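You operate a simulated robot arm through the tools that you are given. There is no shell and no other tool. Be economical: measure what you need, move in short steps, check, and stop when the job is done.

The job below is to be done with a simulated two-armed robot. You get a single attempt, and the scene is never put back.

## Task
Take the square tin with orange band and put it in the foots screen with green strip. Fetch the folded blue cloth and set it in the boot pan. Take the field stone and leave it in the cake sample tray. Put the small tub with green lid on the silver thrust race. Put the leaf brush on the top of the low shelf of the sampling bench. Take the silo sample cup with green ring and leave it on the top of the side table. Put the steel jug with black grip on the top of the sampling bench away on the top of the can bench. Do these in any order. Set down upright: small tub with green lid, silo sample cup with green ring, steel jug with black grip.

Only the result counts: the job must be done as asked and must still hold three seconds after the hand-in. Knocking over, shifting, dropping, spilling or breaking anything else fails it. Lids that push on must go on centred and level and be pressed home; caps that screw on are set level and turned clockwise until they are tight. Flat cloth is picked up by pressing the open fingertips on it (5 to 10 N) and closing them slowly along it; thin cloth reads only 2 to 8 mm in the jaws.

## Robot
Two 7-joint arms with fingered hands on one trunk, on a base that drives. Base frame: it is fixed to the floor where the robot stands at the start and does not move with it; the origin is under the middle of the robot, x ahead of it, y to its left, z up. Lengths are in m, angles in degrees, forces in N, time in s.
The left shoulder is at the start at [0.027, 0.173, 1.423], the right one opposite. With the tool pointing down near the work surface each hand reaches from about 0.1 to 0.38 m from the robot's upright axis, wherever it stands, measured 20 degrees to its own side. Places, roughly: boot pan (34x17x9 cm) [0.4, -0.7, 0.3]; cake sample tray (15x13x5 cm) [2.6, -4.7, 0.8]; field stone (5x5x5 cm) [3, -2.9, 0.6]; folded blue cloth (8x6x3 cm) [2.8, -2.9, 0.6]; foots screen with green strip (20x16x9 cm) [0.5, -0.1, 0.8]; leaf brush (9x5x8 cm) [9.3, -5.4, 0.9]; silo sample cup with green ring (7x7x10 cm) [8.9, -5.1, 0.9]; small tub with green lid (8x8x11 cm) [9, -6.4, 0.5]; square tin with orange band (7x7x16 cm) [0.5, 0.1, 0.9]; steel jug with black grip [9.25, -7.5, 1]; thrust race (10x10x3 cm) [9.1, -5.8, 0.4]; top of the can bench [9.1, -3.7, 0.8]; top of the low shelf of the sampling bench [9.1, -6.3, 0.4]; top of the side table (25x62 cm) [9.06, -2.42, 0.8]. Payload 3.5 kg a hand.
Tool frame (each hand has its own): the origin (TCP) lies between the finger pads and is the grasp point; the fingertips stand 0.03 m ahead of it; z points along the fingers, y is the line along which they close. Largest opening 0.104 m; the body of the gripper starts 0.035 m behind the TCP. The gripper is a hand of 3 fingers: y runs from the thumb to the fingers, the wrist lies at [-0.015, -0.104, -0.178] in the tool frame.
Orientation is told as [roll, pitch, yaw] about the base's x, y, z axes, in that order, counted from this pose: with the fingers straight down and the wrist toward the robot, the tool's x, y and z point along [0, 1, 0], [1, 0, 0] and [0, 0, -1] of the base frame.

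## Interface
- The arms move only by the tool servo_tool. It takes "left_increments", "right_increments" or both (then of equal length, played together; a hand with none holds still); each is a list that holds one entry, the list of rows, each a list of 6 numbers: the shift along the base's x, y, z in units of 150 mm (1.0 is 150 mm), then the turn, a rotation vector about the base's x, y, z in units of 120 degrees (1.0 is 120 degrees). In form: [[[dx, dy, dz, ax, ay, az], ...]]. A call has 1 to 12 rows; each row is the pose to reach, as a shift and turn from the pose commanded when the call began. A call with a number of a shift or a turn outside -1 to 1 is refused whole. Rows are played at 5 a second. More than 0.05 m and 8.6 degrees between two rows, and nothing of the call is played. A pose out of reach is approached as far as the arm can. The call stops where the force on the tool passes 40 N (or 10 N more than at its start, if that is more) or the arm is blocked; 0.2 s more then pass. In this call time passes only in rows, and 0.2 s behind the last. The reply holds the time, the measured pose of the TCP, the force on the tool along the base axes, the opening and the grip force, in the units named above and with some noise, with the torque about the TCP (base axes, N m) and any sound that the robot's microphone picked up, and new pictures: "pictures" is both (left out), scene, wrist or none (wrist: the cameras of the hands that moved).
- Cameras (640 x 400 px; columns grow to the right, rows downward): "scene" is now at [0.0777, -0.0411, 1.5676]; the picture's right is [-0.58, -0.81, 0.00], its down [-0.68, 0.49, -0.55] and it looks along [0.44, -0.32, -0.84] (base axes); focal length 252 px, centre (320, 200). "left" rides on the left gripper at [-0.064, -0.094, -0.117] in its tool frame; the picture's right is [-0.72, -0.33, 0.61], its down [0.64, -0.65, 0.40] and it looks along [0.27, 0.68, 0.68] (tool axes); focal length 238 px, centre (320, 200). "right" rides on the right gripper at [0.064, -0.094, -0.117] in its tool frame; the picture's right is [-0.72, 0.33, -0.61], its down [-0.64, -0.65, 0.40] and it looks along [-0.27, 0.68, 0.68] (tool axes); focal length 238 px, centre (320, 200). There is no depth. A picture from a camera that has moved, and an enlarged one, comes with that camera's place and axes in the base frame and with its lens.
- raise_lower(by): slides the trunk up (or, below 0, down) by that many m; the arms and the scene camera ride with it, the base frame stays. It gives what a move gives, with no picture.
- steer(legs): drives the robot by 1 to 6 legs, each [ahead, left, turn to the left] in m, m and degrees, along the robot's own axes; the way and the turn of a leg run together, so that a leg with both is an arc; at most 1.5 m and 180 degrees a leg. The arms and the cameras ride along, it lands a little off, and it stops where it bumps. It gives what a move gives, and a new picture of the scene camera.
- set_fingers(index, middle, thumb_bend, thumb_turn, hand): sets how far each is bent, from 0 (flat) to 1 (curled in); at 0.3 the hand is open as for a grip, at 0.7 the pads meet at the TCP. One left out holds its place. A second passes; each finger stops where it meets its share of the squeeze, and holds until it gets a number again. It is the only way to open and close the hand. It gives what a move gives, with no picture; readings hold the bend of each and the force on the fingers (four entries, about 0 where the hand has none), thumb and palm. thumb_turn goes from beside the hand (0) to across from the fingers (1), as for a grip.
- aim_head(pan, tilt): turns the head with the scene camera to pan (to the left, within 86 degrees either way) and tilt (down, from -29 to 69), counted from straight ahead of the robot. It gives what a move gives, and a new picture of the scene camera.
- close_up(camera, box): a new picture of the part [left, top, right, bottom] of that camera's present view, enlarged. It takes no simulated time.
- hand_in(): hands the job in; it is judged then, once.

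Go step by step. Nothing tells you exact positions but the pictures and the camera data: compare them with the known pose of the tool, close in by small moves and look again before you grip or let go. The budget is 207 turns and 260 pictures, counting those below and the enlarged ones. Unless the task says otherwise, let go and move clear before handing in.

The tools are called as a command line: name --argument value ..., lists and objects as JSON in quotes. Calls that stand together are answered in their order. servo_tool: Moves the arms, as the interface text tells. Its arguments: {"type":"object","properties":{"left_increments":{"type":"array","items":{"type":"array","items":{"type":"array","items":{"type":"number"}}}},"right_increments":{"type":"array","items":{"type":"array","items":{"type":"array","items":{"type":"number"}}}},"pictures":{"type":"string","enum":["both","scene","wrist","none"]}},"required":[]} The other tools are called the same way: raise_lower (by) slides the trunk up or down; set_fingers (index, middle, thumb_bend, thumb_turn, hand) moves the fingers one by one; steer (legs) drives the base; aim_head (pan, tilt) turns the head that bears the scene camera; close_up (camera, box) takes an enlarged picture of a part of a camera's view; hand_in () hands the job in.

At the start:

```text
time: 0.0
left_position: [0.3627, 0.0328, 1.1405]
left_ee_rot: [14.5, -1.2, 4.1]
left_ft_force: [0.2, 0.0, -0.6]
left_torque: [-0.02, -0.01, 0.01]
left_width: 0.1038
left_gripper_force: 0.0
left_shape: jaw
left_bend: [0.3, 0.3, 0.3, 0.98]
left_finger forces: [0.1, 0.1, 0.0, 0.0, 0.0, 0.0]
right_position: [0.2976, -0.402, 1.1269]
right_ee_rot: [0.0, 0.0, 0.1]
right_ft_force: [-0.2, 0.4, -0.1]
right_torque: [-0.04, 0.03, 0.03]
right_width: 0.1036
right_gripper_force: 0.1
right_shape: jaw
right_bend: [0.3, 0.3, 0.3, 0.98]
right_finger forces: [0.0, 0.0, 0.1, 0.0, 0.0, 0.0]
trunk travel left (down, up): [-0.517, 0.237]
robot x, y, heading: [0.0015, -0.0002, 0.1]
head pan, tilt: [-35.7, 56.9]
```

scene: 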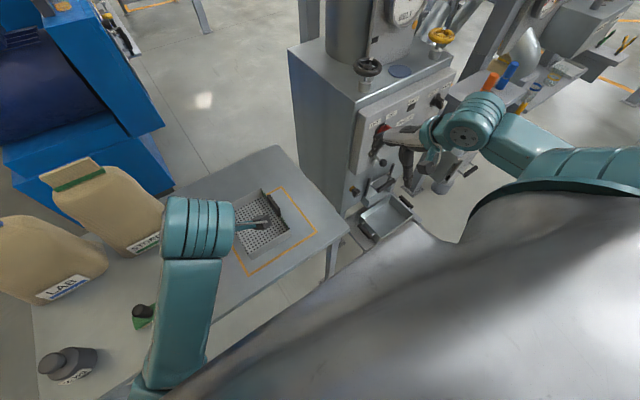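
right: 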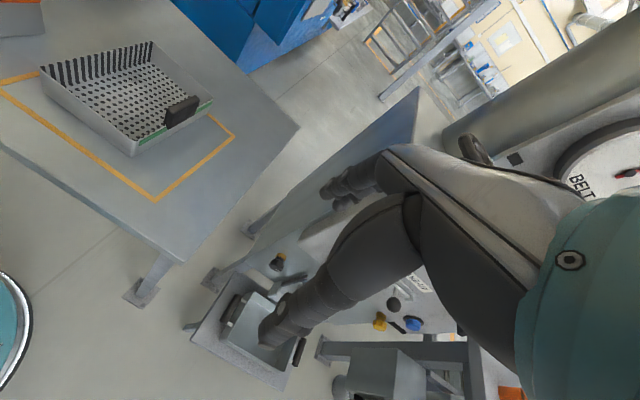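
left: 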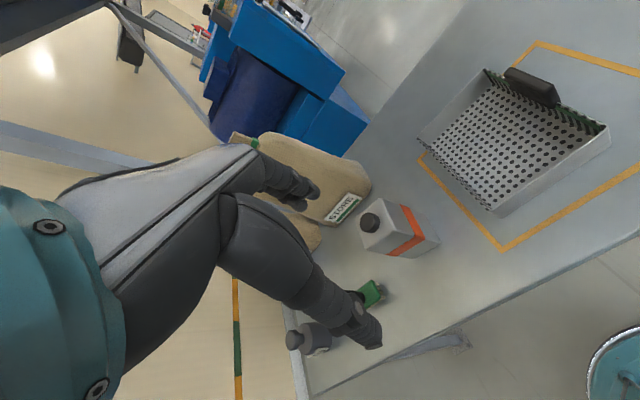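

The left wrist view shows the tin standing near [0.46, 0.10] and the screen tray beside it. I'll look at the surroundings first.

aim_head --pan 0 --tilt 50

aim_head --pan -50 --tilt 15

```text
time: 1.0
left_position: [0.3644, 0.0343, 1.1407]
left_ee_rot: [14.7, -1.2, 4.2]
left_ft_force: [0.9, 0.2, 0.5]
left_torque: [-0.01, 0.02, 0.0]
left_width: 0.1036
left_gripper_force: 0.1
left_shape: jaw
left_bend: [0.3, 0.3, 0.3, 0.98]
left_finger forces: [0.0, 0.1, 0.1, 0.0, 0.0, 0.0]
right_position: [0.2972, -0.4032, 1.1272]
right_ee_rot: [-0.2, 0.1, 0.2]
right_ft_force: [-0.8, -0.4, 0.8]
right_torque: [-0.04, 0.02, -0.01]
right_width: 0.1038
right_gripper_force: 0.0
right_shape: jaw
right_bend: [0.3, 0.3, 0.3, 0.98]
right_finger forces: [0.0, 0.0, 0.0, 0.1, 0.0, 0.0]
trunk travel left (down, up): [-0.517, 0.237]
robot x, y, heading: [-0.0015, 0.0014, -0.1]
head pan, tilt: [0.0, 50.0]
camera scene: at [0.0977, -0.0003, 1.5764], right [0.0, -1.0, 0.0], down [-0.77, 0.0, -0.64], along [0.64, 0.0, -0.77], focal length 252 px, centre (320, 200)
```

scene: 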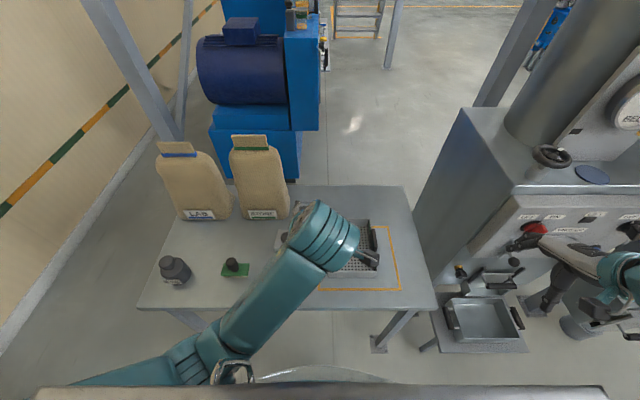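

```text
time: 2.2
left_position: [0.3636, 0.0336, 1.1394]
left_ee_rot: [14.8, -1.3, 4.1]
left_ft_force: [-0.1, 0.1, -0.6]
left_torque: [-0.05, 0.01, 0.03]
left_width: 0.1039
left_gripper_force: 0.0
left_shape: jaw
left_bend: [0.3, 0.3, 0.3, 0.98]
left_finger forces: [0.1, 0.1, 0.0, 0.0, 0.0, 0.1]
right_position: [0.2983, -0.403, 1.1278]
right_ee_rot: [-0.1, 0.0, 0.2]
right_ft_force: [0.6, 0.7, 0.3]
right_torque: [0.02, 0.02, -0.01]
right_width: 0.1034
right_gripper_force: 0.0
right_shape: jaw
right_bend: [0.3, 0.3, 0.3, 0.98]
right_finger forces: [0.1, 0.0, 0.0, 0.0, 0.0, 0.0]
trunk travel left (down, up): [-0.517, 0.237]
robot x, y, heading: [-0.0017, 0.0029, -0.2]
head pan, tilt: [-50.0, 15.0]
camera scene: at [0.0809, -0.0717, 1.6301], right [-0.77, -0.64, 0.0], down [-0.17, 0.2, -0.97], along [0.62, -0.74, -0.26], focal length 252 px, centre (320, 200)
```

scene: 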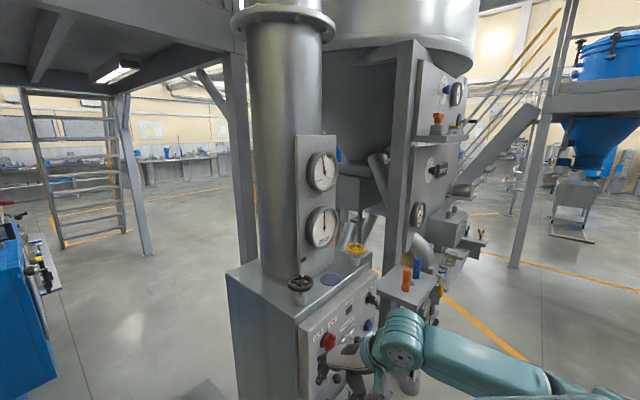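

The tin stands on the table left of the tray. I'll look closely at both to get their orientation.

close_up --camera "left" --box '[330, 60, 630, 260]'

```text
2.00 times, centred on (480, 160) of left
camera zoom: at [0.2758, -0.0641, 1.2338], right [-0.27, -0.56, -0.78], down [-0.7, 0.67, -0.24], along [0.66, 0.48, -0.57], focal length 477 px, centre (0, 280)
```

zoom: 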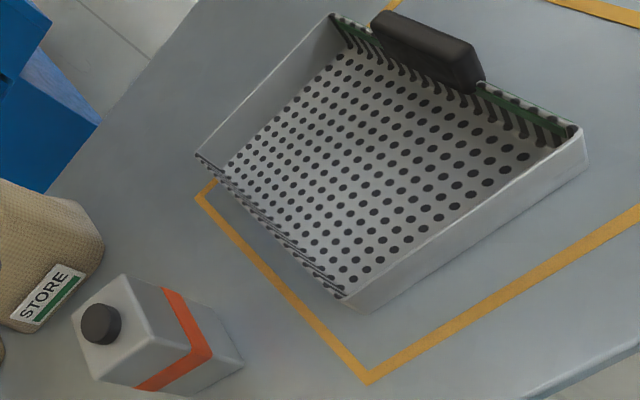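

The tin's centre is about [0.49, 0.105], the tray spans x 0.44–0.65 and y −0.18–−0.02, and the table top is about 0.78. I'll draw the right hand back from the machine and drive forward a little.

servo_tool --right_increments '[[[-0.3, 0, 0.1, 0, 0, 0], [-0.6, 0, 0.2, 0, 0, 0]]]' --pictures "none"

steer --legs '[[0.12, 0, 0]]'

aim_head --pan 0 --tilt 60

```text
time: 2.8
left_position: [0.3626, 0.034, 1.1403]
left_ee_rot: [14.8, -1.3, 4.2]
left_ft_force: [0.1, 0.1, 0.2]
left_torque: [0.01, 0.0, -0.01]
left_width: 0.1039
left_gripper_force: 0.1
left_shape: jaw
left_bend: [0.3, 0.3, 0.3, 0.98]
left_finger forces: [0.1, 0.0, 0.1, 0.0, 0.0, 0.0]
right_position: [0.2146, -0.4238, 1.1493]
right_ee_rot: [0.1, 0.0, 0.2]
right_ft_force: [0.3, 0.1, -0.7]
right_torque: [0.0, 0.05, 0.0]
right_width: 0.1037
right_gripper_force: 0.1
right_shape: jaw
right_bend: [0.3, 0.3, 0.3, 0.98]
right_finger forces: [0.1, 0.0, 0.0, 0.0, 0.1, 0.0]
right hand out of reach, approached as far as the arm can: row 2
trunk travel left (down, up): [-0.517, 0.237]
robot x, y, heading: [-0.0011, 0.0042, 0.3]
head pan, tilt: [-50.0, 15.0]
```

```text
time: 4.0
left_position: [0.4826, 0.0344, 1.1393]
left_ee_rot: [14.7, -1.2, 4.1]
left_ft_force: [-0.1, 0.2, -0.4]
left_torque: [-0.01, 0.0, 0.0]
left_width: 0.1036
left_gripper_force: 0.0
left_shape: jaw
left_bend: [0.3, 0.3, 0.3, 0.98]
left_finger forces: [0.0, 0.0, 0.0, 0.1, 0.0, 0.0]
right_position: [0.3328, -0.4238, 1.1493]
right_ee_rot: [0.2, 0.0, 0.2]
right_ft_force: [-0.5, 0.2, 0.2]
right_torque: [0.0, 0.0, 0.01]
right_width: 0.1037
right_gripper_force: 0.0
right_shape: jaw
right_bend: [0.3, 0.3, 0.3, 0.98]
right_finger forces: [0.1, 0.0, 0.1, 0.1, 0.1, 0.1]
trunk travel left (down, up): [-0.517, 0.237]
robot x, y, heading: [0.1188, 0.0039, 0.1]
head pan, tilt: [-50.0, 15.0]
camera scene: at [0.1984, -0.0718, 1.6301], right [-0.77, -0.64, 0.0], down [-0.17, 0.2, -0.97], along [0.62, -0.74, -0.26], focal length 252 px, centre (320, 200)
```

scene: 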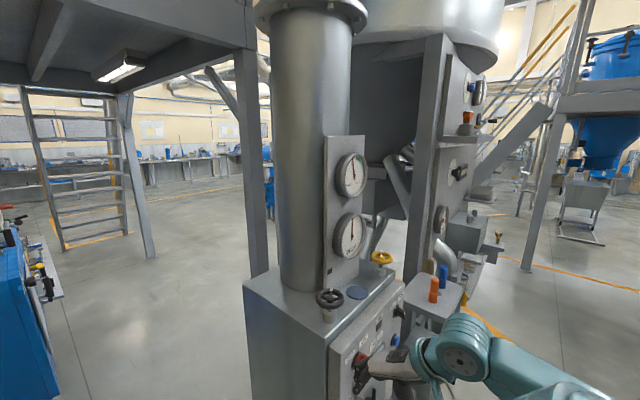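

```text
time: 5.2
left_position: [0.4816, 0.0354, 1.1393]
left_ee_rot: [14.7, -1.3, 4.1]
left_ft_force: [-0.4, 0.6, 0.5]
left_torque: [0.02, -0.01, 0.03]
left_width: 0.1037
left_gripper_force: 0.0
left_shape: jaw
left_bend: [0.3, 0.3, 0.3, 0.98]
left_finger forces: [0.0, 0.0, 0.0, 0.0, 0.0, 0.0]
right_position: [0.3326, -0.423, 1.1498]
right_ee_rot: [0.1, 0.0, 0.2]
right_ft_force: [-0.5, 0.5, -0.1]
right_torque: [0.01, -0.02, -0.03]
right_width: 0.1036
right_gripper_force: 0.1
right_shape: jaw
right_bend: [0.3, 0.3, 0.3, 0.98]
right_finger forces: [0.0, 0.1, 0.1, 0.1, 0.0, 0.0]
trunk travel left (down, up): [-0.517, 0.237]
robot x, y, heading: [0.1188, 0.0022, 0.1]
head pan, tilt: [0.0, 60.0]
camera scene: at [0.2047, -0.0003, 1.5639], right [0.0, -1.0, 0.0], down [-0.87, 0.0, -0.5], along [0.5, 0.0, -0.87], focal length 252 px, centre (320, 200)
```

scene: 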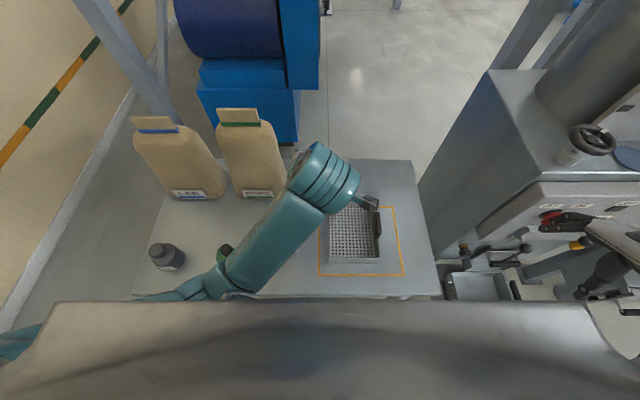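

Hand to be straightened and placed above the tin at z ≈ 1.04.

servo_tool --left_increments '[[[0.0, 0.15, -0.2, -0.05, 0.004, -0.012], [0.01, 0.31, -0.4, -0.1, 0.008, -0.024], [0.02, 0.467, -0.6, -0.122, 0.01, -0.034]]]' --pictures "both"

```text
time: 6.0
left_position: [0.4838, 0.106, 1.051]
left_ee_rot: [0.0, 0.4, 0.2]
left_ft_force: [-0.4, 0.2, -0.6]
left_torque: [-0.01, 0.01, 0.02]
left_width: 0.1037
left_gripper_force: 0.1
left_shape: jaw
left_bend: [0.3, 0.3, 0.3, 0.98]
left_finger forces: [0.1, 0.0, 0.0, 0.0, 0.0, 0.0]
right_position: [0.3321, -0.4226, 1.1495]
right_ee_rot: [0.1, -0.1, 0.1]
right_ft_force: [-0.4, 0.5, -0.3]
right_torque: [0.01, 0.01, -0.06]
right_width: 0.1037
right_gripper_force: 0.1
right_shape: jaw
right_bend: [0.3, 0.3, 0.3, 0.98]
right_finger forces: [0.1, 0.0, 0.1, 0.0, 0.0, 0.0]
trunk travel left (down, up): [-0.517, 0.237]
robot x, y, heading: [0.1179, 0.0005, -0.3]
head pan, tilt: [0.0, 60.0]
camera scene: at [0.2044, 0.0007, 1.5639], right [0.0, -1.0, 0.0], down [-0.87, 0.0, -0.5], along [0.5, 0.0, -0.87], focal length 252 px, centre (320, 200)
camera left: at [0.3913, 0.041, 1.1675], right [-0.33, -0.72, -0.61], down [-0.66, 0.64, -0.4], along [0.68, 0.27, -0.68], focal length 238 px, centre (320, 200)
```

scene: 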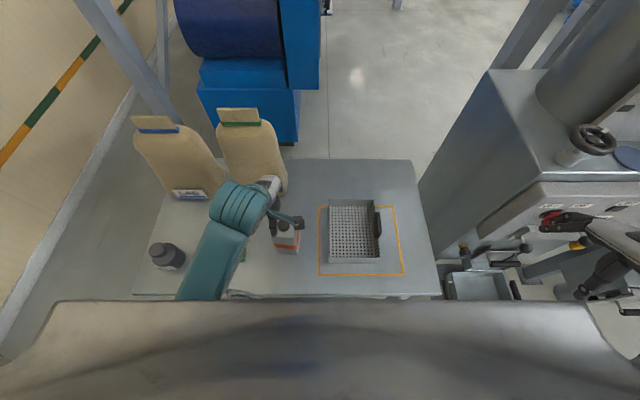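
left: 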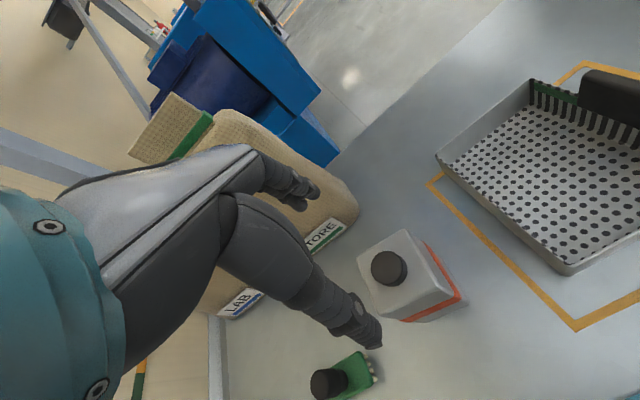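

Both views agree on the cap at about [0.485, 0.099, 0.94], with the tin turned about −7°. I'll line up over it and descend.

servo_tool --left_increments '[[[0.005, -0.05, 0, 0, 0, -0.058], [0.005, -0.05, -0.3, 0, 0, -0.058], [0.005, -0.05, -0.6, 0, 0, -0.058], [0.005, -0.05, -0.75, 0, 0, -0.058], [0.005, -0.05, -0.9, 0, 0, -0.058]]]' --pictures "both"

```text
time: 7.2
left_position: [0.484, 0.0975, 0.9156]
left_ee_rot: [0.2, 0.4, -6.7]
left_ft_force: [-3.1, 0.8, 5.6]
left_torque: [-0.04, 0.16, -0.03]
left_width: 0.1039
left_gripper_force: 0.0
left_shape: jaw
left_bend: [0.3, 0.3, 0.3, 0.98]
left_finger forces: [0.0, 0.0, 0.0, 0.0, 5.1, 0.1]
right_position: [0.3312, -0.4238, 1.1489]
right_ee_rot: [0.1, -0.1, 0.2]
right_ft_force: [-0.1, 0.0, -0.2]
right_torque: [0.03, 0.0, 0.02]
right_width: 0.1036
right_gripper_force: 0.0
right_shape: jaw
right_bend: [0.3, 0.3, 0.3, 0.98]
right_finger forces: [0.1, 0.1, 0.0, 0.1, 0.0, 0.0]
trunk travel left (down, up): [-0.517, 0.237]
robot x, y, heading: [0.1157, -0.0008, 0.1]
head pan, tilt: [0.0, 60.0]
camera scene: at [0.2034, -0.0003, 1.564], right [0.0, -1.0, 0.0], down [-0.87, 0.0, -0.5], along [0.5, 0.0, -0.87], focal length 252 px, centre (320, 200)
camera left: at [0.3853, 0.0442, 1.0323], right [-0.41, -0.67, -0.61], down [-0.58, 0.71, -0.4], along [0.71, 0.19, -0.68], focal length 238 px, centre (320, 200)
```

scene: 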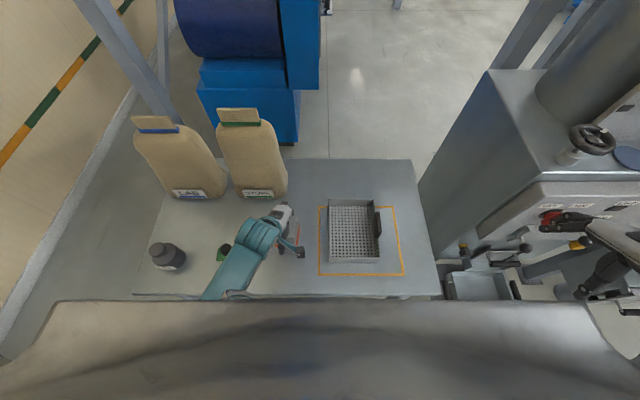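
left: 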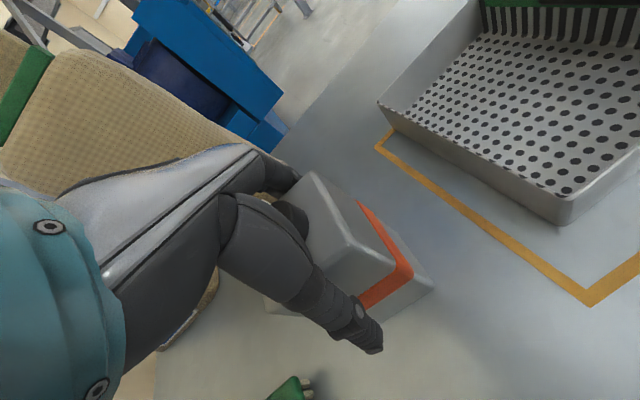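

The thumb touches the tin's near side, so I'll lift slightly, shift back about 1 cm, and go down again.

servo_tool --left_increments '[[[0, 0, 0.07, 0, 0, 0], [-0.067, 0, 0.07, 0, 0, 0], [-0.067, 0, 0.0, 0, 0, 0]]]' --pictures "none"

close_up --camera "left" --box '[200, 130, 500, 380]'

```text
time: 8.0
left_position: [0.4771, 0.0965, 0.9181]
left_ee_rot: [0.1, 0.2, -6.7]
left_ft_force: [4.5, -0.9, 6.3]
left_torque: [-0.05, -0.1, 0.03]
left_width: 0.104
left_gripper_force: 0.1
left_shape: jaw
left_bend: [0.29, 0.3, 0.3, 0.98]
left_finger forces: [5.9, 0.0, 0.0, 0.0, 0.0, 0.0]
right_position: [0.3337, -0.4242, 1.1499]
right_ee_rot: [0.2, 0.1, 0.2]
right_ft_force: [0.4, -0.8, -0.1]
right_torque: [0.01, 0.02, 0.0]
right_width: 0.1038
right_gripper_force: 0.1
right_shape: jaw
right_bend: [0.3, 0.3, 0.3, 0.98]
right_finger forces: [0.0, 0.0, 0.0, 0.0, 0.0, 0.0]
trunk travel left (down, up): [-0.517, 0.237]
robot x, y, heading: [0.1178, -0.0009, -0.1]
head pan, tilt: [0.0, 60.0]
```

```text
1.60 times, centred on (350, 255) of left
camera zoom: at [0.3772, 0.0435, 1.033], right [-0.41, -0.67, -0.61], down [-0.57, 0.71, -0.4], along [0.71, 0.19, -0.68], focal length 381 px, centre (272, 112)
```

zoom: 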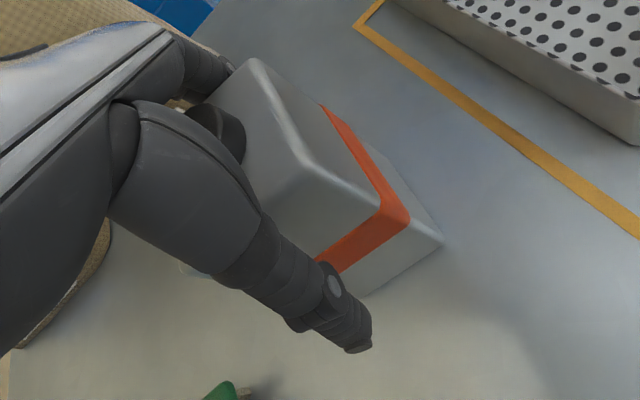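

Finger and thumb only just straddle the tin. I'll open them wider, centre, and settle slightly lower before closing.

set_fingers --hand "left" --index 0.2 --middle 0.2 --thumb_bend 0.2

servo_tool --left_increments '[[[0.025, 0, 0.03, 0, 0, 0], [0.03, 0, -0.03, 0, 0, 0], [0.03, 0, -0.07, 0, 0, 0]]]' --pictures "none"

```text
time: 9.0
left_position: [0.4746, 0.0974, 0.9156]
left_ee_rot: [0.2, 0.5, -6.8]
left_ft_force: [0.1, 0.4, 0.6]
left_torque: [0.0, -0.04, 0.0]
left_width: 0.1255
left_gripper_force: 0.1
left_shape: fingers
left_bend: [0.2, 0.2, 0.2, 0.98]
left_finger forces: [0.1, 0.1, 0.1, 0.0, 0.0, 0.0]
right_position: [0.3321, -0.4228, 1.1503]
right_ee_rot: [0.0, 0.0, 0.0]
right_ft_force: [1.0, 0.1, -0.6]
right_torque: [0.01, 0.0, 0.0]
right_width: 0.1039
right_gripper_force: 0.1
right_shape: jaw
right_bend: [0.3, 0.3, 0.3, 0.98]
right_finger forces: [0.0, 0.1, 0.0, 0.0, 0.0, 0.0]
trunk travel left (down, up): [-0.517, 0.237]
robot x, y, heading: [0.1202, -0.001, 0.1]
head pan, tilt: [0.0, 60.0]
```

```text
time: 9.8
left_position: [0.48, 0.0962, 0.9043]
left_ee_rot: [0.1, 0.4, -6.7]
left_ft_force: [-1.6, 0.8, 2.1]
left_torque: [0.0, 0.03, 0.02]
left_width: 0.1259
left_gripper_force: 0.6
left_shape: fingers
left_bend: [0.2, 0.2, 0.2, 0.98]
left_finger forces: [0.0, 0.1, 0.0, 0.0, 2.4, 0.1]
right_position: [0.3311, -0.4229, 1.15]
right_ee_rot: [0.1, 0.0, 0.2]
right_ft_force: [0.8, -0.8, 0.1]
right_torque: [-0.03, -0.01, -0.01]
right_width: 0.1036
right_gripper_force: 0.1
right_shape: jaw
right_bend: [0.3, 0.3, 0.3, 0.98]
right_finger forces: [0.1, 0.0, 0.0, 0.0, 0.1, 0.1]
trunk travel left (down, up): [-0.517, 0.237]
robot x, y, heading: [0.1188, 0.0046, -0.3]
head pan, tilt: [0.0, 60.0]
```

Fits now; close on the tin.

set_fingers --hand "left" --index 0.7 --middle 0.7 --thumb_bend 0.7

servo_tool --left_increments '[[[0, 0, 0.1, 0, 0, 0], [0, 0, 0.3, 0, 0, 0], [0, 0, 0.6, 0, 0, 0], [0, 0, 0.8, 0, 0, 0]]]' --pictures "both"

```text
time: 10.8
left_position: [0.4804, 0.0964, 0.9066]
left_ee_rot: [0.1, 0.3, -6.6]
left_ft_force: [3.8, 2.3, 12.9]
left_torque: [-0.23, -0.45, 0.12]
left_width: 0.07
left_gripper_force: 48.8
left_shape: fingers
left_bend: [0.31, 0.49, 0.67, 0.97]
left_finger forces: [40.0, 10.4, 0.1, 0.0, 46.6, 0.1]
right_position: [0.3328, -0.4223, 1.1495]
right_ee_rot: [0.1, -0.1, 0.1]
right_ft_force: [1.0, -0.2, -0.3]
right_torque: [0.01, 0.01, 0.03]
right_width: 0.1034
right_gripper_force: 0.0
right_shape: jaw
right_bend: [0.3, 0.3, 0.3, 0.98]
right_finger forces: [0.0, 0.1, 0.0, 0.0, 0.0, 0.0]
trunk travel left (down, up): [-0.517, 0.237]
robot x, y, heading: [0.1179, 0.0, -0.1]
head pan, tilt: [0.0, 60.0]
```

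```text
time: 11.8
left_position: [0.476, 0.0984, 1.0193]
left_ee_rot: [0.6, 0.8, -6.8]
left_ft_force: [0.0, -0.4, -5.5]
left_torque: [0.01, 0.01, -0.01]
left_width: 0.0699
left_gripper_force: 40.1
left_shape: fingers
left_bend: [0.32, 0.5, 0.67, 0.96]
left_finger forces: [29.8, 9.1, 0.1, 0.0, 41.6, 0.0]
right_position: [0.3322, -0.4233, 1.1495]
right_ee_rot: [0.2, 0.0, 0.3]
right_ft_force: [0.3, -0.1, -0.6]
right_torque: [0.0, 0.0, -0.03]
right_width: 0.1039
right_gripper_force: 0.0
right_shape: jaw
right_bend: [0.3, 0.3, 0.3, 0.98]
right_finger forces: [0.0, 0.1, 0.0, 0.0, 0.0, 0.0]
trunk travel left (down, up): [-0.517, 0.237]
robot x, y, heading: [0.1174, -0.001, -0.0]
head pan, tilt: [0.0, 60.0]
camera scene: at [0.205, 0.0, 1.5638], right [0.0, -1.0, 0.0], down [-0.87, 0.0, -0.5], along [0.5, 0.0, -0.87], focal length 252 px, centre (320, 200)
camera left: at [0.3775, 0.0448, 1.1368], right [-0.42, -0.67, -0.62], down [-0.58, 0.72, -0.39], along [0.7, 0.19, -0.69], focal length 238 px, centre (320, 200)
```

scene: 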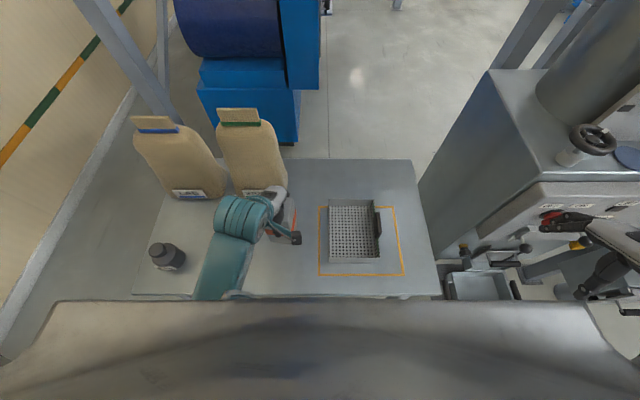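
left: 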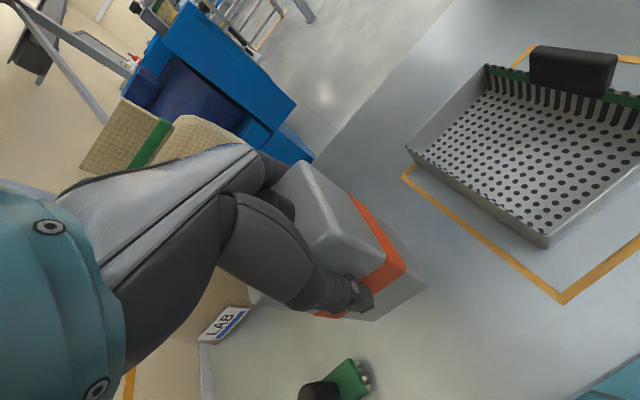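

The tin is lifted clear (bottom about 0.89). I'll drive slightly ahead and turn right to bring it over the tray while swinging the right arm away from the machine.

steer --legs '[[0.05, 0, 0], [0, 0, -20]]'

```text
time: 13.8
left_position: [0.5414, -0.0291, 1.0197]
left_ee_rot: [0.6, 0.5, -26.5]
left_ft_force: [-0.5, 0.1, -6.1]
left_torque: [-0.04, -0.01, 0.02]
left_width: 0.0697
left_gripper_force: 39.2
left_shape: fingers
left_bend: [0.32, 0.5, 0.67, 0.96]
left_finger forces: [29.3, 8.9, 0.1, 0.0, 40.9, 0.0]
right_position: [0.226, -0.4709, 1.1501]
right_ee_rot: [0.1, 0.1, -19.7]
right_ft_force: [0.1, -0.3, 0.2]
right_torque: [0.01, 0.01, -0.03]
right_width: 0.1038
right_gripper_force: 0.1
right_shape: jaw
right_bend: [0.3, 0.3, 0.3, 0.98]
right_finger forces: [0.0, 0.0, 0.1, 0.0, 0.0, 0.1]
trunk travel left (down, up): [-0.517, 0.237]
robot x, y, heading: [0.1663, 0.0026, -19.9]
head pan, tilt: [0.0, 60.0]
camera scene: at [0.2505, -0.0291, 1.5638], right [-0.34, -0.94, 0.0], down [-0.81, 0.29, -0.5], along [0.47, -0.17, -0.87], focal length 252 px, centre (320, 200)
```

scene: 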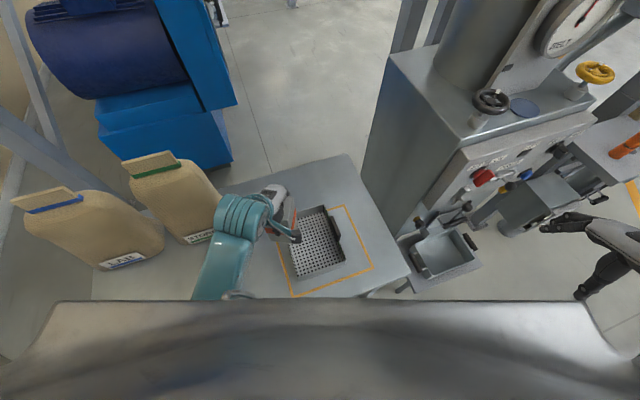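

Moving 7.5 cm right over the tray's centre.

servo_tool --left_increments '[[[-0.03, -0.25, 0, 0, 0, 0], [-0.06, -0.5, 0, 0, 0, 0], [-0.06, -0.5, -0.25, 0, 0, 0]]]' --pictures "both"

```text
time: 14.5
left_position: [0.5464, -0.0377, 0.98]
left_ee_rot: [10.2, 2.6, -27.5]
left_ft_force: [-0.3, 1.0, -5.7]
left_torque: [-0.06, -0.03, -0.01]
left_width: 0.0699
left_gripper_force: 39.8
left_shape: fingers
left_bend: [0.32, 0.51, 0.66, 0.96]
left_finger forces: [29.9, 9.1, 0.1, 0.0, 41.2, 0.1]
right_position: [0.2273, -0.4695, 1.1485]
right_ee_rot: [0.2, 0.1, -19.7]
right_ft_force: [-0.1, 0.3, 0.4]
right_torque: [0.0, 0.0, 0.02]
right_width: 0.1036
right_gripper_force: 0.0
right_shape: jaw
right_bend: [0.3, 0.3, 0.3, 0.98]
right_finger forces: [0.1, 0.1, 0.0, 0.0, 0.1, 0.0]
trunk travel left (down, up): [-0.517, 0.237]
robot x, y, heading: [0.1671, -0.0023, -19.9]
head pan, tilt: [0.0, 60.0]
stopped in row 3 (left hand): the arm was blocked; the commanded pose is now the measured one
camera scene: at [0.2506, -0.0289, 1.5638], right [-0.34, -0.94, 0.0], down [-0.81, 0.29, -0.5], along [0.47, -0.17, -0.87], focal length 252 px, centre (320, 200)
camera left: at [0.429, -0.071, 1.0864], right [-0.59, -0.36, -0.72], down [-0.26, 0.93, -0.25], along [0.76, 0.04, -0.65], focal length 238 px, centre (320, 200)
```

scene: 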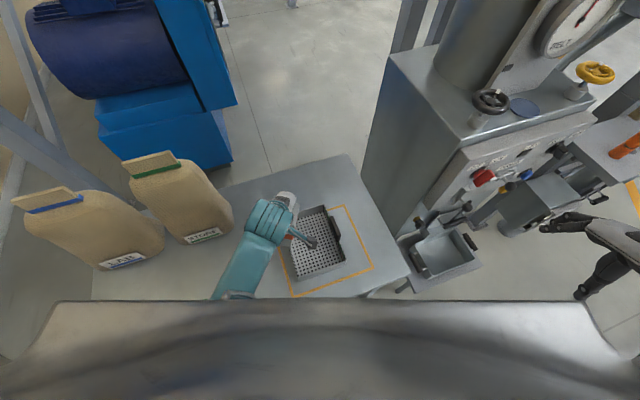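
left: 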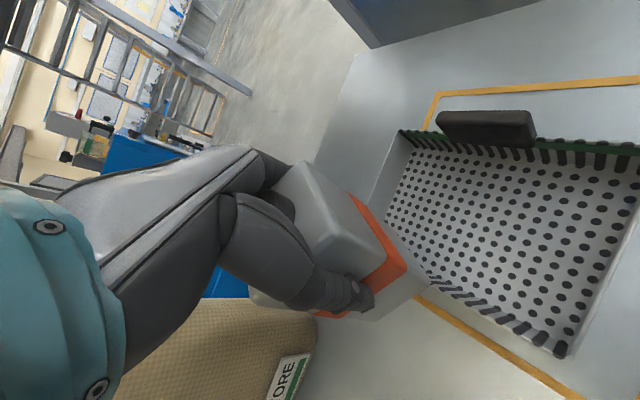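

The left arm reached its limit there. I'll go back to the previous level pose and shift the base sideways instead.

servo_tool --left_increments '[[[-0.02, 0.03, 0.13, -0.04, 0.01, 0.004], [-0.035, 0.06, 0.26, -0.079, 0.021, 0.008]]]' --pictures "none"

steer --legs '[[0.016, -0.074, 0]]'

close_up --camera "left" --box '[180, 50, 640, 400]'

```text
time: 15.1
left_position: [0.5393, -0.0301, 1.0193]
left_ee_rot: [0.4, 0.3, -26.8]
left_ft_force: [0.3, 0.0, -5.2]
left_torque: [-0.03, -0.02, 0.0]
left_width: 0.0693
left_gripper_force: 39.2
left_shape: fingers
left_bend: [0.32, 0.51, 0.66, 0.96]
left_finger forces: [29.2, 9.0, 0.0, 0.0, 40.7, 0.1]
right_position: [0.227, -0.4713, 1.1497]
right_ee_rot: [0.1, 0.1, -19.7]
right_ft_force: [0.1, 0.4, 0.3]
right_torque: [-0.03, 0.01, -0.02]
right_width: 0.1041
right_gripper_force: 0.0
right_shape: jaw
right_bend: [0.3, 0.3, 0.3, 0.98]
right_finger forces: [0.1, 0.0, 0.1, 0.0, 0.1, 0.1]
trunk travel left (down, up): [-0.517, 0.237]
robot x, y, heading: [0.1684, 0.0013, -19.7]
head pan, tilt: [0.0, 60.0]
```

```text
time: 16.1
left_position: [0.5298, -0.1047, 1.0187]
left_ee_rot: [0.5, 0.5, -26.8]
left_ft_force: [0.5, 0.7, -5.9]
left_torque: [-0.01, -0.01, 0.03]
left_width: 0.0696
left_gripper_force: 39.2
left_shape: fingers
left_bend: [0.32, 0.51, 0.66, 0.96]
left_finger forces: [29.2, 8.9, 0.0, 0.1, 40.6, 0.0]
right_position: [0.2165, -0.546, 1.1495]
right_ee_rot: [0.1, 0.0, -19.5]
right_ft_force: [0.5, -0.3, 0.6]
right_torque: [0.0, 0.03, 0.0]
right_width: 0.1038
right_gripper_force: 0.1
right_shape: jaw
right_bend: [0.3, 0.3, 0.3, 0.98]
right_finger forces: [0.1, 0.0, 0.0, 0.0, 0.1, 0.1]
trunk travel left (down, up): [-0.517, 0.237]
robot x, y, heading: [0.1539, -0.0746, -19.9]
head pan, tilt: [0.0, 60.0]
camera scene: at [0.2403, -0.1042, 1.5638], right [-0.34, -0.94, 0.0], down [-0.81, 0.29, -0.5], along [0.47, -0.17, -0.87], focal length 252 px, centre (320, 200)
```

scene: 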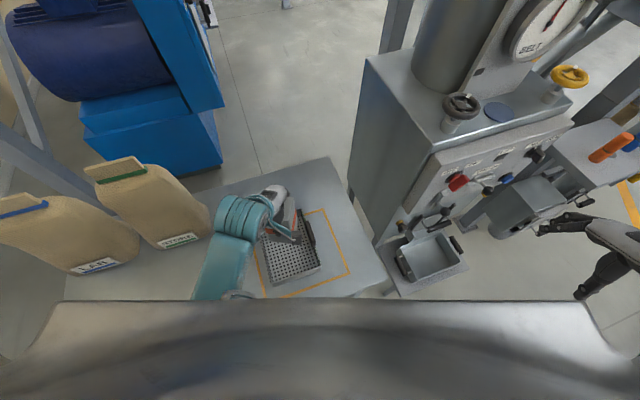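

```text
1.14 times, centred on (410, 225) of left
camera zoom: at [0.4187, -0.1211, 1.1359], right [-0.62, -0.49, -0.62], down [-0.29, 0.87, -0.39], along [0.73, -0.06, -0.68], focal length 272 px, centre (217, 171)
```

zoom: 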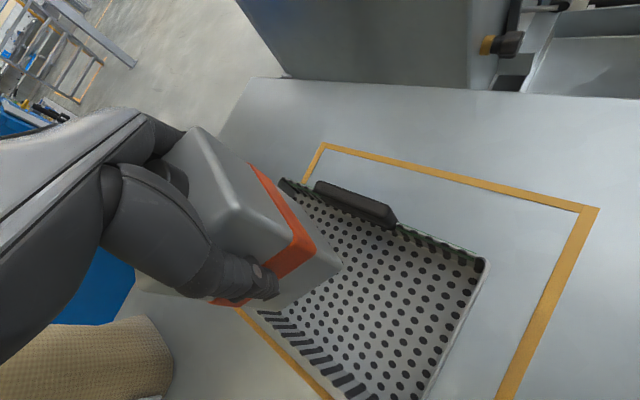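

The tin hangs over the middle of the tray. Lowering it straight down.

servo_tool --left_increments '[[[0, 0, -0.25, 0, 0, 0], [0, 0, -0.5, 0, 0, 0], [0, 0, -0.62, 0, 0, 0], [0, 0, -0.66, 0, 0, 0], [0, 0, -0.69, 0, 0, 0], [0, 0, -0.72, 0, 0, 0]]]' --pictures "wrist"

```text
time: 17.5
left_position: [0.5301, -0.1034, 0.911]
left_ee_rot: [0.5, 0.3, -26.8]
left_ft_force: [-1.0, 1.2, -0.2]
left_torque: [-0.13, 0.02, -0.03]
left_width: 0.0694
left_gripper_force: 39.8
left_shape: fingers
left_bend: [0.32, 0.51, 0.66, 0.96]
left_finger forces: [29.2, 8.8, 0.1, 0.0, 41.6, 0.0]
right_position: [0.2156, -0.5447, 1.1497]
right_ee_rot: [0.1, 0.1, -19.6]
right_ft_force: [0.0, -0.6, 0.1]
right_torque: [0.01, -0.02, -0.03]
right_width: 0.1036
right_gripper_force: 0.0
right_shape: jaw
right_bend: [0.3, 0.3, 0.3, 0.98]
right_finger forces: [0.1, 0.0, 0.0, 0.2, 0.0, 0.0]
trunk travel left (down, up): [-0.517, 0.237]
robot x, y, heading: [0.1527, -0.073, -19.7]
head pan, tilt: [0.0, 60.0]
camera left: at [0.4184, -0.1194, 1.0274], right [-0.61, -0.49, -0.62], down [-0.29, 0.87, -0.4], along [0.73, -0.06, -0.68], focal length 238 px, centre (320, 200)
```

left: 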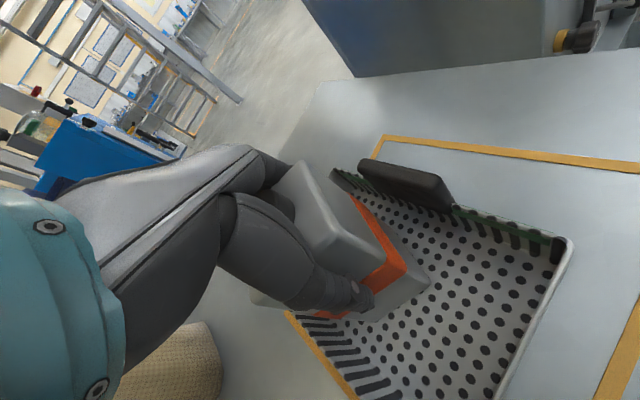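

Weight is now carried by the tray; open and lift the hand off.

set_fingers --hand "left" --index 0.2 --middle 0.2 --thumb_bend 0.2

servo_tool --left_increments '[[[0, 0, 0.2, 0, 0, 0], [0, 0, 0.5, 0, 0, 0], [0, 0, 0.8, 0, 0, 0], [0, 0, 1.0, 0, 0, 0]]]' --pictures "wrist"

```text
time: 18.5
left_position: [0.5307, -0.1042, 0.9111]
left_ee_rot: [0.6, 0.2, -26.9]
left_ft_force: [2.2, -0.9, 0.2]
left_torque: [0.08, 0.01, 0.01]
left_width: 0.1259
left_gripper_force: 0.5
left_shape: fingers
left_bend: [0.2, 0.2, 0.2, 0.97]
left_finger forces: [1.5, 0.0, 0.1, 0.1, 0.0, 0.1]
right_position: [0.217, -0.5451, 1.1487]
right_ee_rot: [0.1, 0.1, -19.6]
right_ft_force: [1.2, 0.6, -0.3]
right_torque: [0.0, -0.02, 0.01]
right_width: 0.104
right_gripper_force: 0.0
right_shape: jaw
right_bend: [0.3, 0.3, 0.3, 0.98]
right_finger forces: [0.0, 0.0, 0.0, 0.1, 0.0, 0.1]
trunk travel left (down, up): [-0.517, 0.237]
robot x, y, heading: [0.1595, -0.0698, -19.8]
head pan, tilt: [0.0, 60.0]
```

```text
time: 19.7
left_position: [0.5331, -0.0769, 1.0471]
left_ee_rot: [5.2, 1.6, -27.5]
left_ft_force: [-0.3, 0.3, 0.0]
left_torque: [-0.02, -0.02, 0.01]
left_width: 0.1253
left_gripper_force: 0.1
left_shape: fingers
left_bend: [0.2, 0.2, 0.2, 0.97]
left_finger forces: [0.1, 0.0, 0.0, 0.0, 0.1, 0.0]
right_position: [0.2158, -0.5456, 1.1493]
right_ee_rot: [0.2, 0.0, -19.6]
right_ft_force: [-0.3, -0.2, 0.1]
right_torque: [-0.01, -0.02, 0.01]
right_width: 0.1039
right_gripper_force: 0.1
right_shape: jaw
right_bend: [0.3, 0.3, 0.3, 0.98]
right_finger forces: [0.0, 0.0, 0.1, 0.0, 0.0, 0.0]
trunk travel left (down, up): [-0.517, 0.237]
robot x, y, heading: [0.1574, -0.0728, -19.9]
head pan, tilt: [0.0, 60.0]
stopped in row 4 (left hand): the arm was blocked; the commanded pose is now the measured one
camera left: at [0.419, -0.1008, 1.1595], right [-0.61, -0.43, -0.67], down [-0.28, 0.9, -0.33], along [0.74, -0.02, -0.67], focal length 238 px, centre (320, 200)
```

left: 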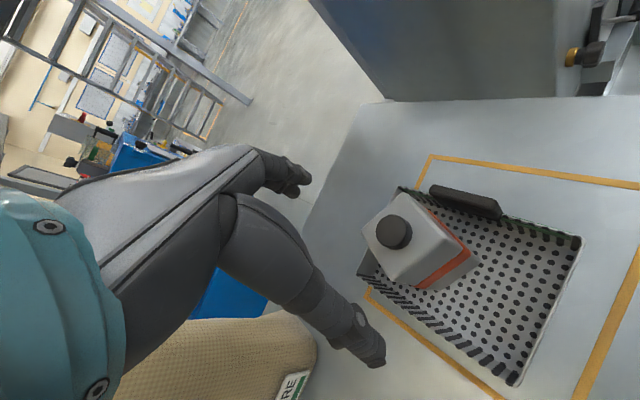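

The tin stands in the screen tray. Now raise the trunk, back away and look for the way to the cloth and stone.

raise_lower --by 0.1

steer --legs '[[-0.5, 0, 0], [0, 0, -25]]'

aim_head --pan -40 --tilt 15

aim_head --pan 10 --tilt 15

```text
time: 21.1
left_position: [0.5363, -0.0707, 1.1444]
left_ee_rot: [6.3, 1.9, -27.8]
left_ft_force: [0.5, -1.6, 0.8]
left_torque: [0.04, 0.01, 0.04]
left_width: 0.1257
left_gripper_force: 0.0
left_shape: fingers
left_bend: [0.2, 0.2, 0.2, 0.97]
left_finger forces: [0.1, 0.1, 0.0, 0.0, 0.0, 0.0]
right_position: [0.2165, -0.5458, 1.2502]
right_ee_rot: [0.1, 0.0, -19.6]
right_ft_force: [0.1, -0.4, 0.3]
right_torque: [0.0, 0.02, 0.0]
right_width: 0.1037
right_gripper_force: 0.1
right_shape: jaw
right_bend: [0.3, 0.3, 0.3, 0.98]
right_finger forces: [0.1, 0.1, 0.1, 0.0, 0.1, 0.0]
trunk travel left (down, up): [-0.617, 0.137]
robot x, y, heading: [0.1536, -0.0736, -19.6]
head pan, tilt: [0.0, 60.0]
```

```text
time: 25.3
left_position: [0.0242, -0.0582, 1.1449]
left_ee_rot: [6.1, 2.0, -52.3]
left_ft_force: [0.2, -0.8, 0.9]
left_torque: [0.0, 0.0, 0.0]
left_width: 0.1254
left_gripper_force: 0.1
left_shape: fingers
left_bend: [0.2, 0.2, 0.2, 0.97]
left_finger forces: [0.0, 0.0, 0.1, 0.0, 0.0, 0.1]
right_position: [-0.4627, -0.3567, 1.2486]
right_ee_rot: [0.0, -0.1, -44.2]
right_ft_force: [0.0, -0.6, 0.1]
right_torque: [0.04, 0.0, 0.0]
right_width: 0.1036
right_gripper_force: 0.1
right_shape: jaw
right_bend: [0.3, 0.3, 0.3, 0.98]
right_finger forces: [0.0, 0.0, 0.1, 0.1, 0.1, 0.0]
trunk travel left (down, up): [-0.617, 0.137]
robot x, y, heading: [-0.3158, 0.0955, -44.4]
head pan, tilt: [0.0, 60.0]
camera scene: at [-0.2612, 0.0412, 1.6641], right [-0.7, -0.71, 0.0], down [-0.62, 0.61, -0.5], along [0.36, -0.35, -0.87], focal length 252 px, centre (320, 200)
```

scene: 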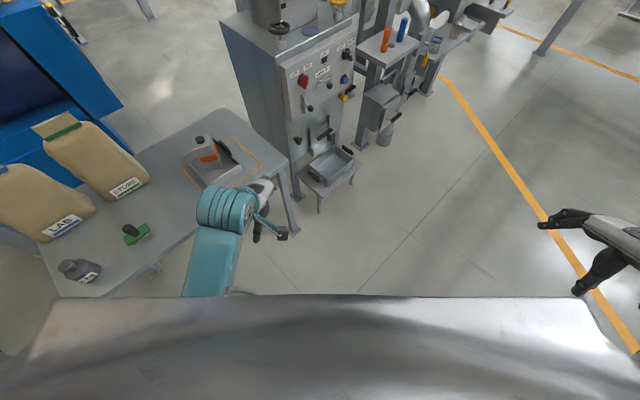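

```text
time: 26.4
left_position: [0.025, -0.057, 1.1429]
left_ee_rot: [6.4, 1.9, -52.3]
left_ft_force: [0.4, 0.3, -0.6]
left_torque: [-0.01, -0.01, 0.0]
left_width: 0.1255
left_gripper_force: 0.1
left_shape: fingers
left_bend: [0.2, 0.2, 0.2, 0.97]
left_finger forces: [0.0, 0.0, 0.0, 0.0, 0.0, 0.0]
right_position: [-0.463, -0.3563, 1.2504]
right_ee_rot: [0.1, 0.0, -44.2]
right_ft_force: [0.5, -0.3, -0.6]
right_torque: [0.0, -0.02, 0.0]
right_width: 0.1036
right_gripper_force: 0.0
right_shape: jaw
right_bend: [0.3, 0.3, 0.3, 0.98]
right_finger forces: [0.1, 0.0, 0.1, 0.0, 0.1, 0.0]
trunk travel left (down, up): [-0.617, 0.137]
robot x, y, heading: [-0.3165, 0.0947, -44.5]
head pan, tilt: [-40.0, 15.0]
camera scene: at [-0.2996, -0.0052, 1.7303], right [-1.0, -0.1, 0.0], down [-0.03, 0.26, -0.97], along [0.09, -0.96, -0.26], focal length 252 px, centre (320, 200)
```

scene: 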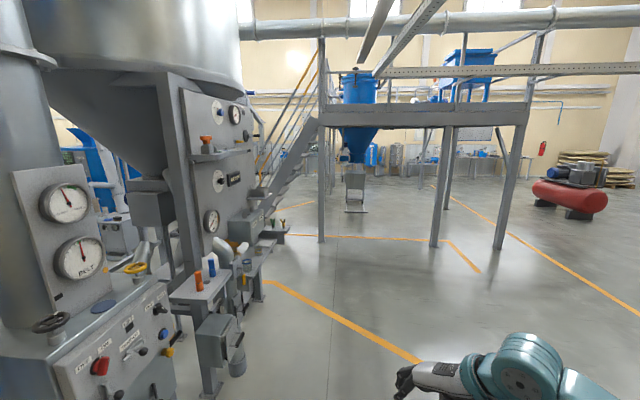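

```text
time: 27.6
left_position: [0.025, -0.0575, 1.1436]
left_ee_rot: [6.4, 1.9, -52.3]
left_ft_force: [0.2, 0.1, -0.3]
left_torque: [0.01, 0.04, 0.0]
left_width: 0.1255
left_gripper_force: 0.1
left_shape: fingers
left_bend: [0.2, 0.2, 0.2, 0.97]
left_finger forces: [0.1, 0.0, 0.0, 0.0, 0.0, 0.0]
right_position: [-0.4623, -0.3559, 1.2492]
right_ee_rot: [0.2, 0.0, -44.3]
right_ft_force: [0.0, 0.2, 0.5]
right_torque: [0.0, -0.03, 0.01]
right_width: 0.1037
right_gripper_force: 0.1
right_shape: jaw
right_bend: [0.3, 0.3, 0.3, 0.98]
right_finger forces: [0.0, 0.0, 0.0, 0.0, 0.0, 0.0]
trunk travel left (down, up): [-0.617, 0.137]
robot x, y, heading: [-0.3213, 0.0982, -44.4]
head pan, tilt: [10.0, 15.0]
camera scene: at [-0.2318, 0.0349, 1.7304], right [-0.57, -0.82, 0.0], down [-0.21, 0.15, -0.97], along [0.8, -0.55, -0.26], focal length 252 px, centre (320, 200)
```

scene: 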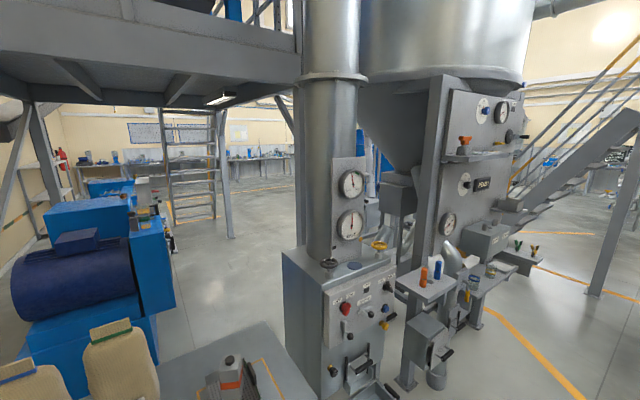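

The boot pan stands on a low stand at about [0.43, −0.77]. The cloth is hidden behind the machine, so I'll drive along its right-hand side and look again.

steer --legs '[[0, 0, -45], [1.5, 0, 0], [1.3, 0, 0], [0, 0, 60]]'

aim_head --pan 40 --tilt 20

```text
time: 46.0
left_position: [0.1155, -2.7966, 1.144]
left_ee_rot: [6.4, 1.9, -37.1]
left_ft_force: [0.5, -0.3, 1.1]
left_torque: [-0.02, 0.02, 0.04]
left_width: 0.1256
left_gripper_force: 0.0
left_shape: fingers
left_bend: [0.2, 0.2, 0.2, 0.97]
left_finger forces: [0.0, 0.0, 0.1, 0.1, 0.0, 0.0]
right_position: [-0.2764, -3.2121, 1.2484]
right_ee_rot: [0.1, 0.0, -29.0]
right_ft_force: [0.0, -0.3, -0.4]
right_torque: [0.0, -0.01, 0.01]
right_width: 0.1034
right_gripper_force: 0.0
right_shape: jaw
right_bend: [0.3, 0.3, 0.3, 0.98]
right_finger forces: [0.0, 0.1, 0.1, 0.0, 0.0, 0.0]
trunk travel left (down, up): [-0.617, 0.137]
robot x, y, heading: [-0.2549, -2.7422, -29.0]
head pan, tilt: [10.0, 15.0]
camera scene: at [-0.1564, -2.7758, 1.7304], right [-0.33, -0.94, 0.0], down [-0.24, 0.09, -0.97], along [0.91, -0.32, -0.26], focal length 252 px, centre (320, 200)
```

scene: 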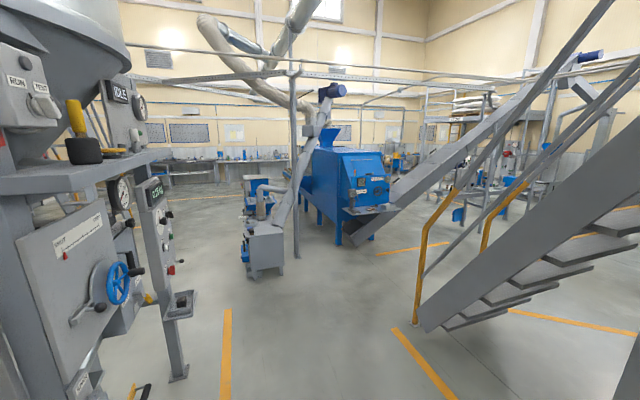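

```text
time: 47.0
left_position: [0.1163, -2.7966, 1.1446]
left_ee_rot: [6.3, 2.0, -37.1]
left_ft_force: [-0.1, 0.8, 0.4]
left_torque: [0.01, -0.01, -0.01]
left_width: 0.1255
left_gripper_force: 0.0
left_shape: fingers
left_bend: [0.2, 0.2, 0.2, 0.97]
left_finger forces: [0.0, 0.0, 0.1, 0.1, 0.1, 0.0]
right_position: [-0.2746, -3.2148, 1.2488]
right_ee_rot: [0.1, 0.0, -29.0]
right_ft_force: [0.2, -0.9, -0.5]
right_torque: [-0.01, 0.01, 0.03]
right_width: 0.1038
right_gripper_force: 0.0
right_shape: jaw
right_bend: [0.3, 0.3, 0.3, 0.98]
right_finger forces: [0.0, 0.1, 0.0, 0.0, 0.1, 0.1]
trunk travel left (down, up): [-0.617, 0.137]
robot x, y, heading: [-0.2579, -2.7355, -29.0]
head pan, tilt: [40.0, 20.0]
camera scene: at [-0.1532, -2.7277, 1.7223], right [0.19, -0.98, 0.0], down [-0.34, -0.06, -0.94], along [0.92, 0.18, -0.34], focal length 252 px, centre (320, 200)
```

scene: 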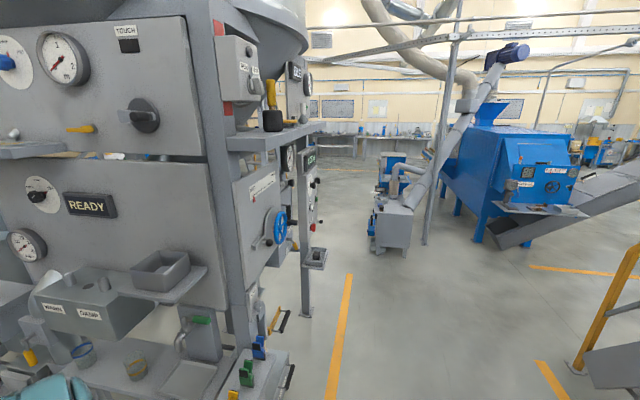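

The grey box under the blue machine's pipe should carry the cloth and stone; let me zoom.

close_up --camera "scene" --box '[340, 140, 480, 260]'

```text
3.33 times, centred on (410, 200) of scene
camera zoom: at [-0.1532, -2.7277, 1.7223], right [0.19, -0.98, 0.0], down [-0.34, -0.06, -0.94], along [0.92, 0.18, -0.34], focal length 841 px, centre (20, 200)
```

zoom: 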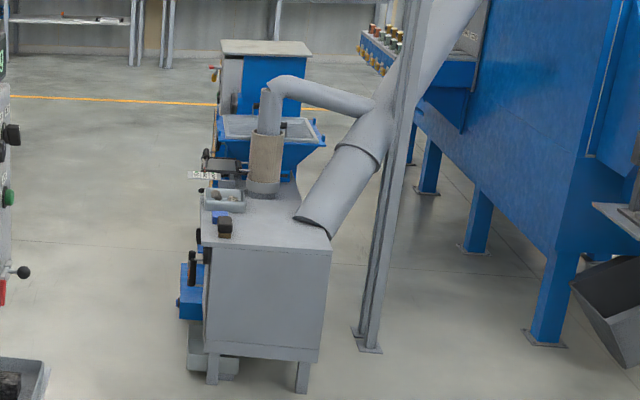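

The cloth lies near [2.83, −2.9] and a small tray with stones near [3.0, −2.9], along the box's +y edge. I'll drive round to that side.

steer --legs '[[0, 0, 29], [1.5, -0.26, 0], [0.6, 0, 0], [0.35, 0.85, 0], [0.2, 0.1, 0], [0, 0, -50]]'

aim_head --pan 0 --tilt 35

```text
refused: leg 2 is longer than a leg can be; nothing moved
```

```text
time: 48.0
left_position: [0.1159, -2.7964, 1.1433]
left_ee_rot: [6.4, 1.9, -37.0]
left_ft_force: [-0.1, 0.4, -0.2]
left_torque: [-0.01, -0.02, -0.01]
left_width: 0.1255
left_gripper_force: 0.0
left_shape: fingers
left_bend: [0.2, 0.2, 0.2, 0.97]
left_finger forces: [0.0, 0.1, 0.1, 0.0, 0.0, 0.1]
right_position: [-0.2766, -3.2127, 1.2499]
right_ee_rot: [0.1, 0.0, -28.9]
right_ft_force: [-0.3, -0.6, -1.4]
right_torque: [0.01, 0.03, 0.02]
right_width: 0.1037
right_gripper_force: 0.1
right_shape: jaw
right_bend: [0.3, 0.3, 0.3, 0.98]
right_finger forces: [0.0, 0.0, 0.1, 0.0, 0.0, 0.0]
trunk travel left (down, up): [-0.617, 0.137]
robot x, y, heading: [-0.2569, -2.7381, -29.4]
head pan, tilt: [0.0, 35.0]
camera scene: at [-0.1676, -2.7879, 1.6984], right [-0.49, -0.87, 0.0], down [-0.5, 0.28, -0.82], along [0.72, -0.4, -0.57], focal length 252 px, centre (320, 200)
```

scene: 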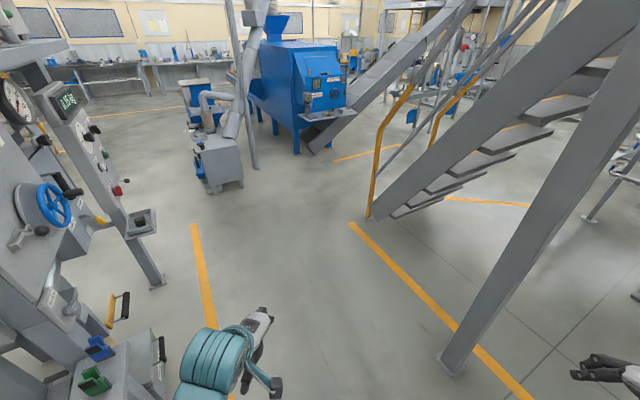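

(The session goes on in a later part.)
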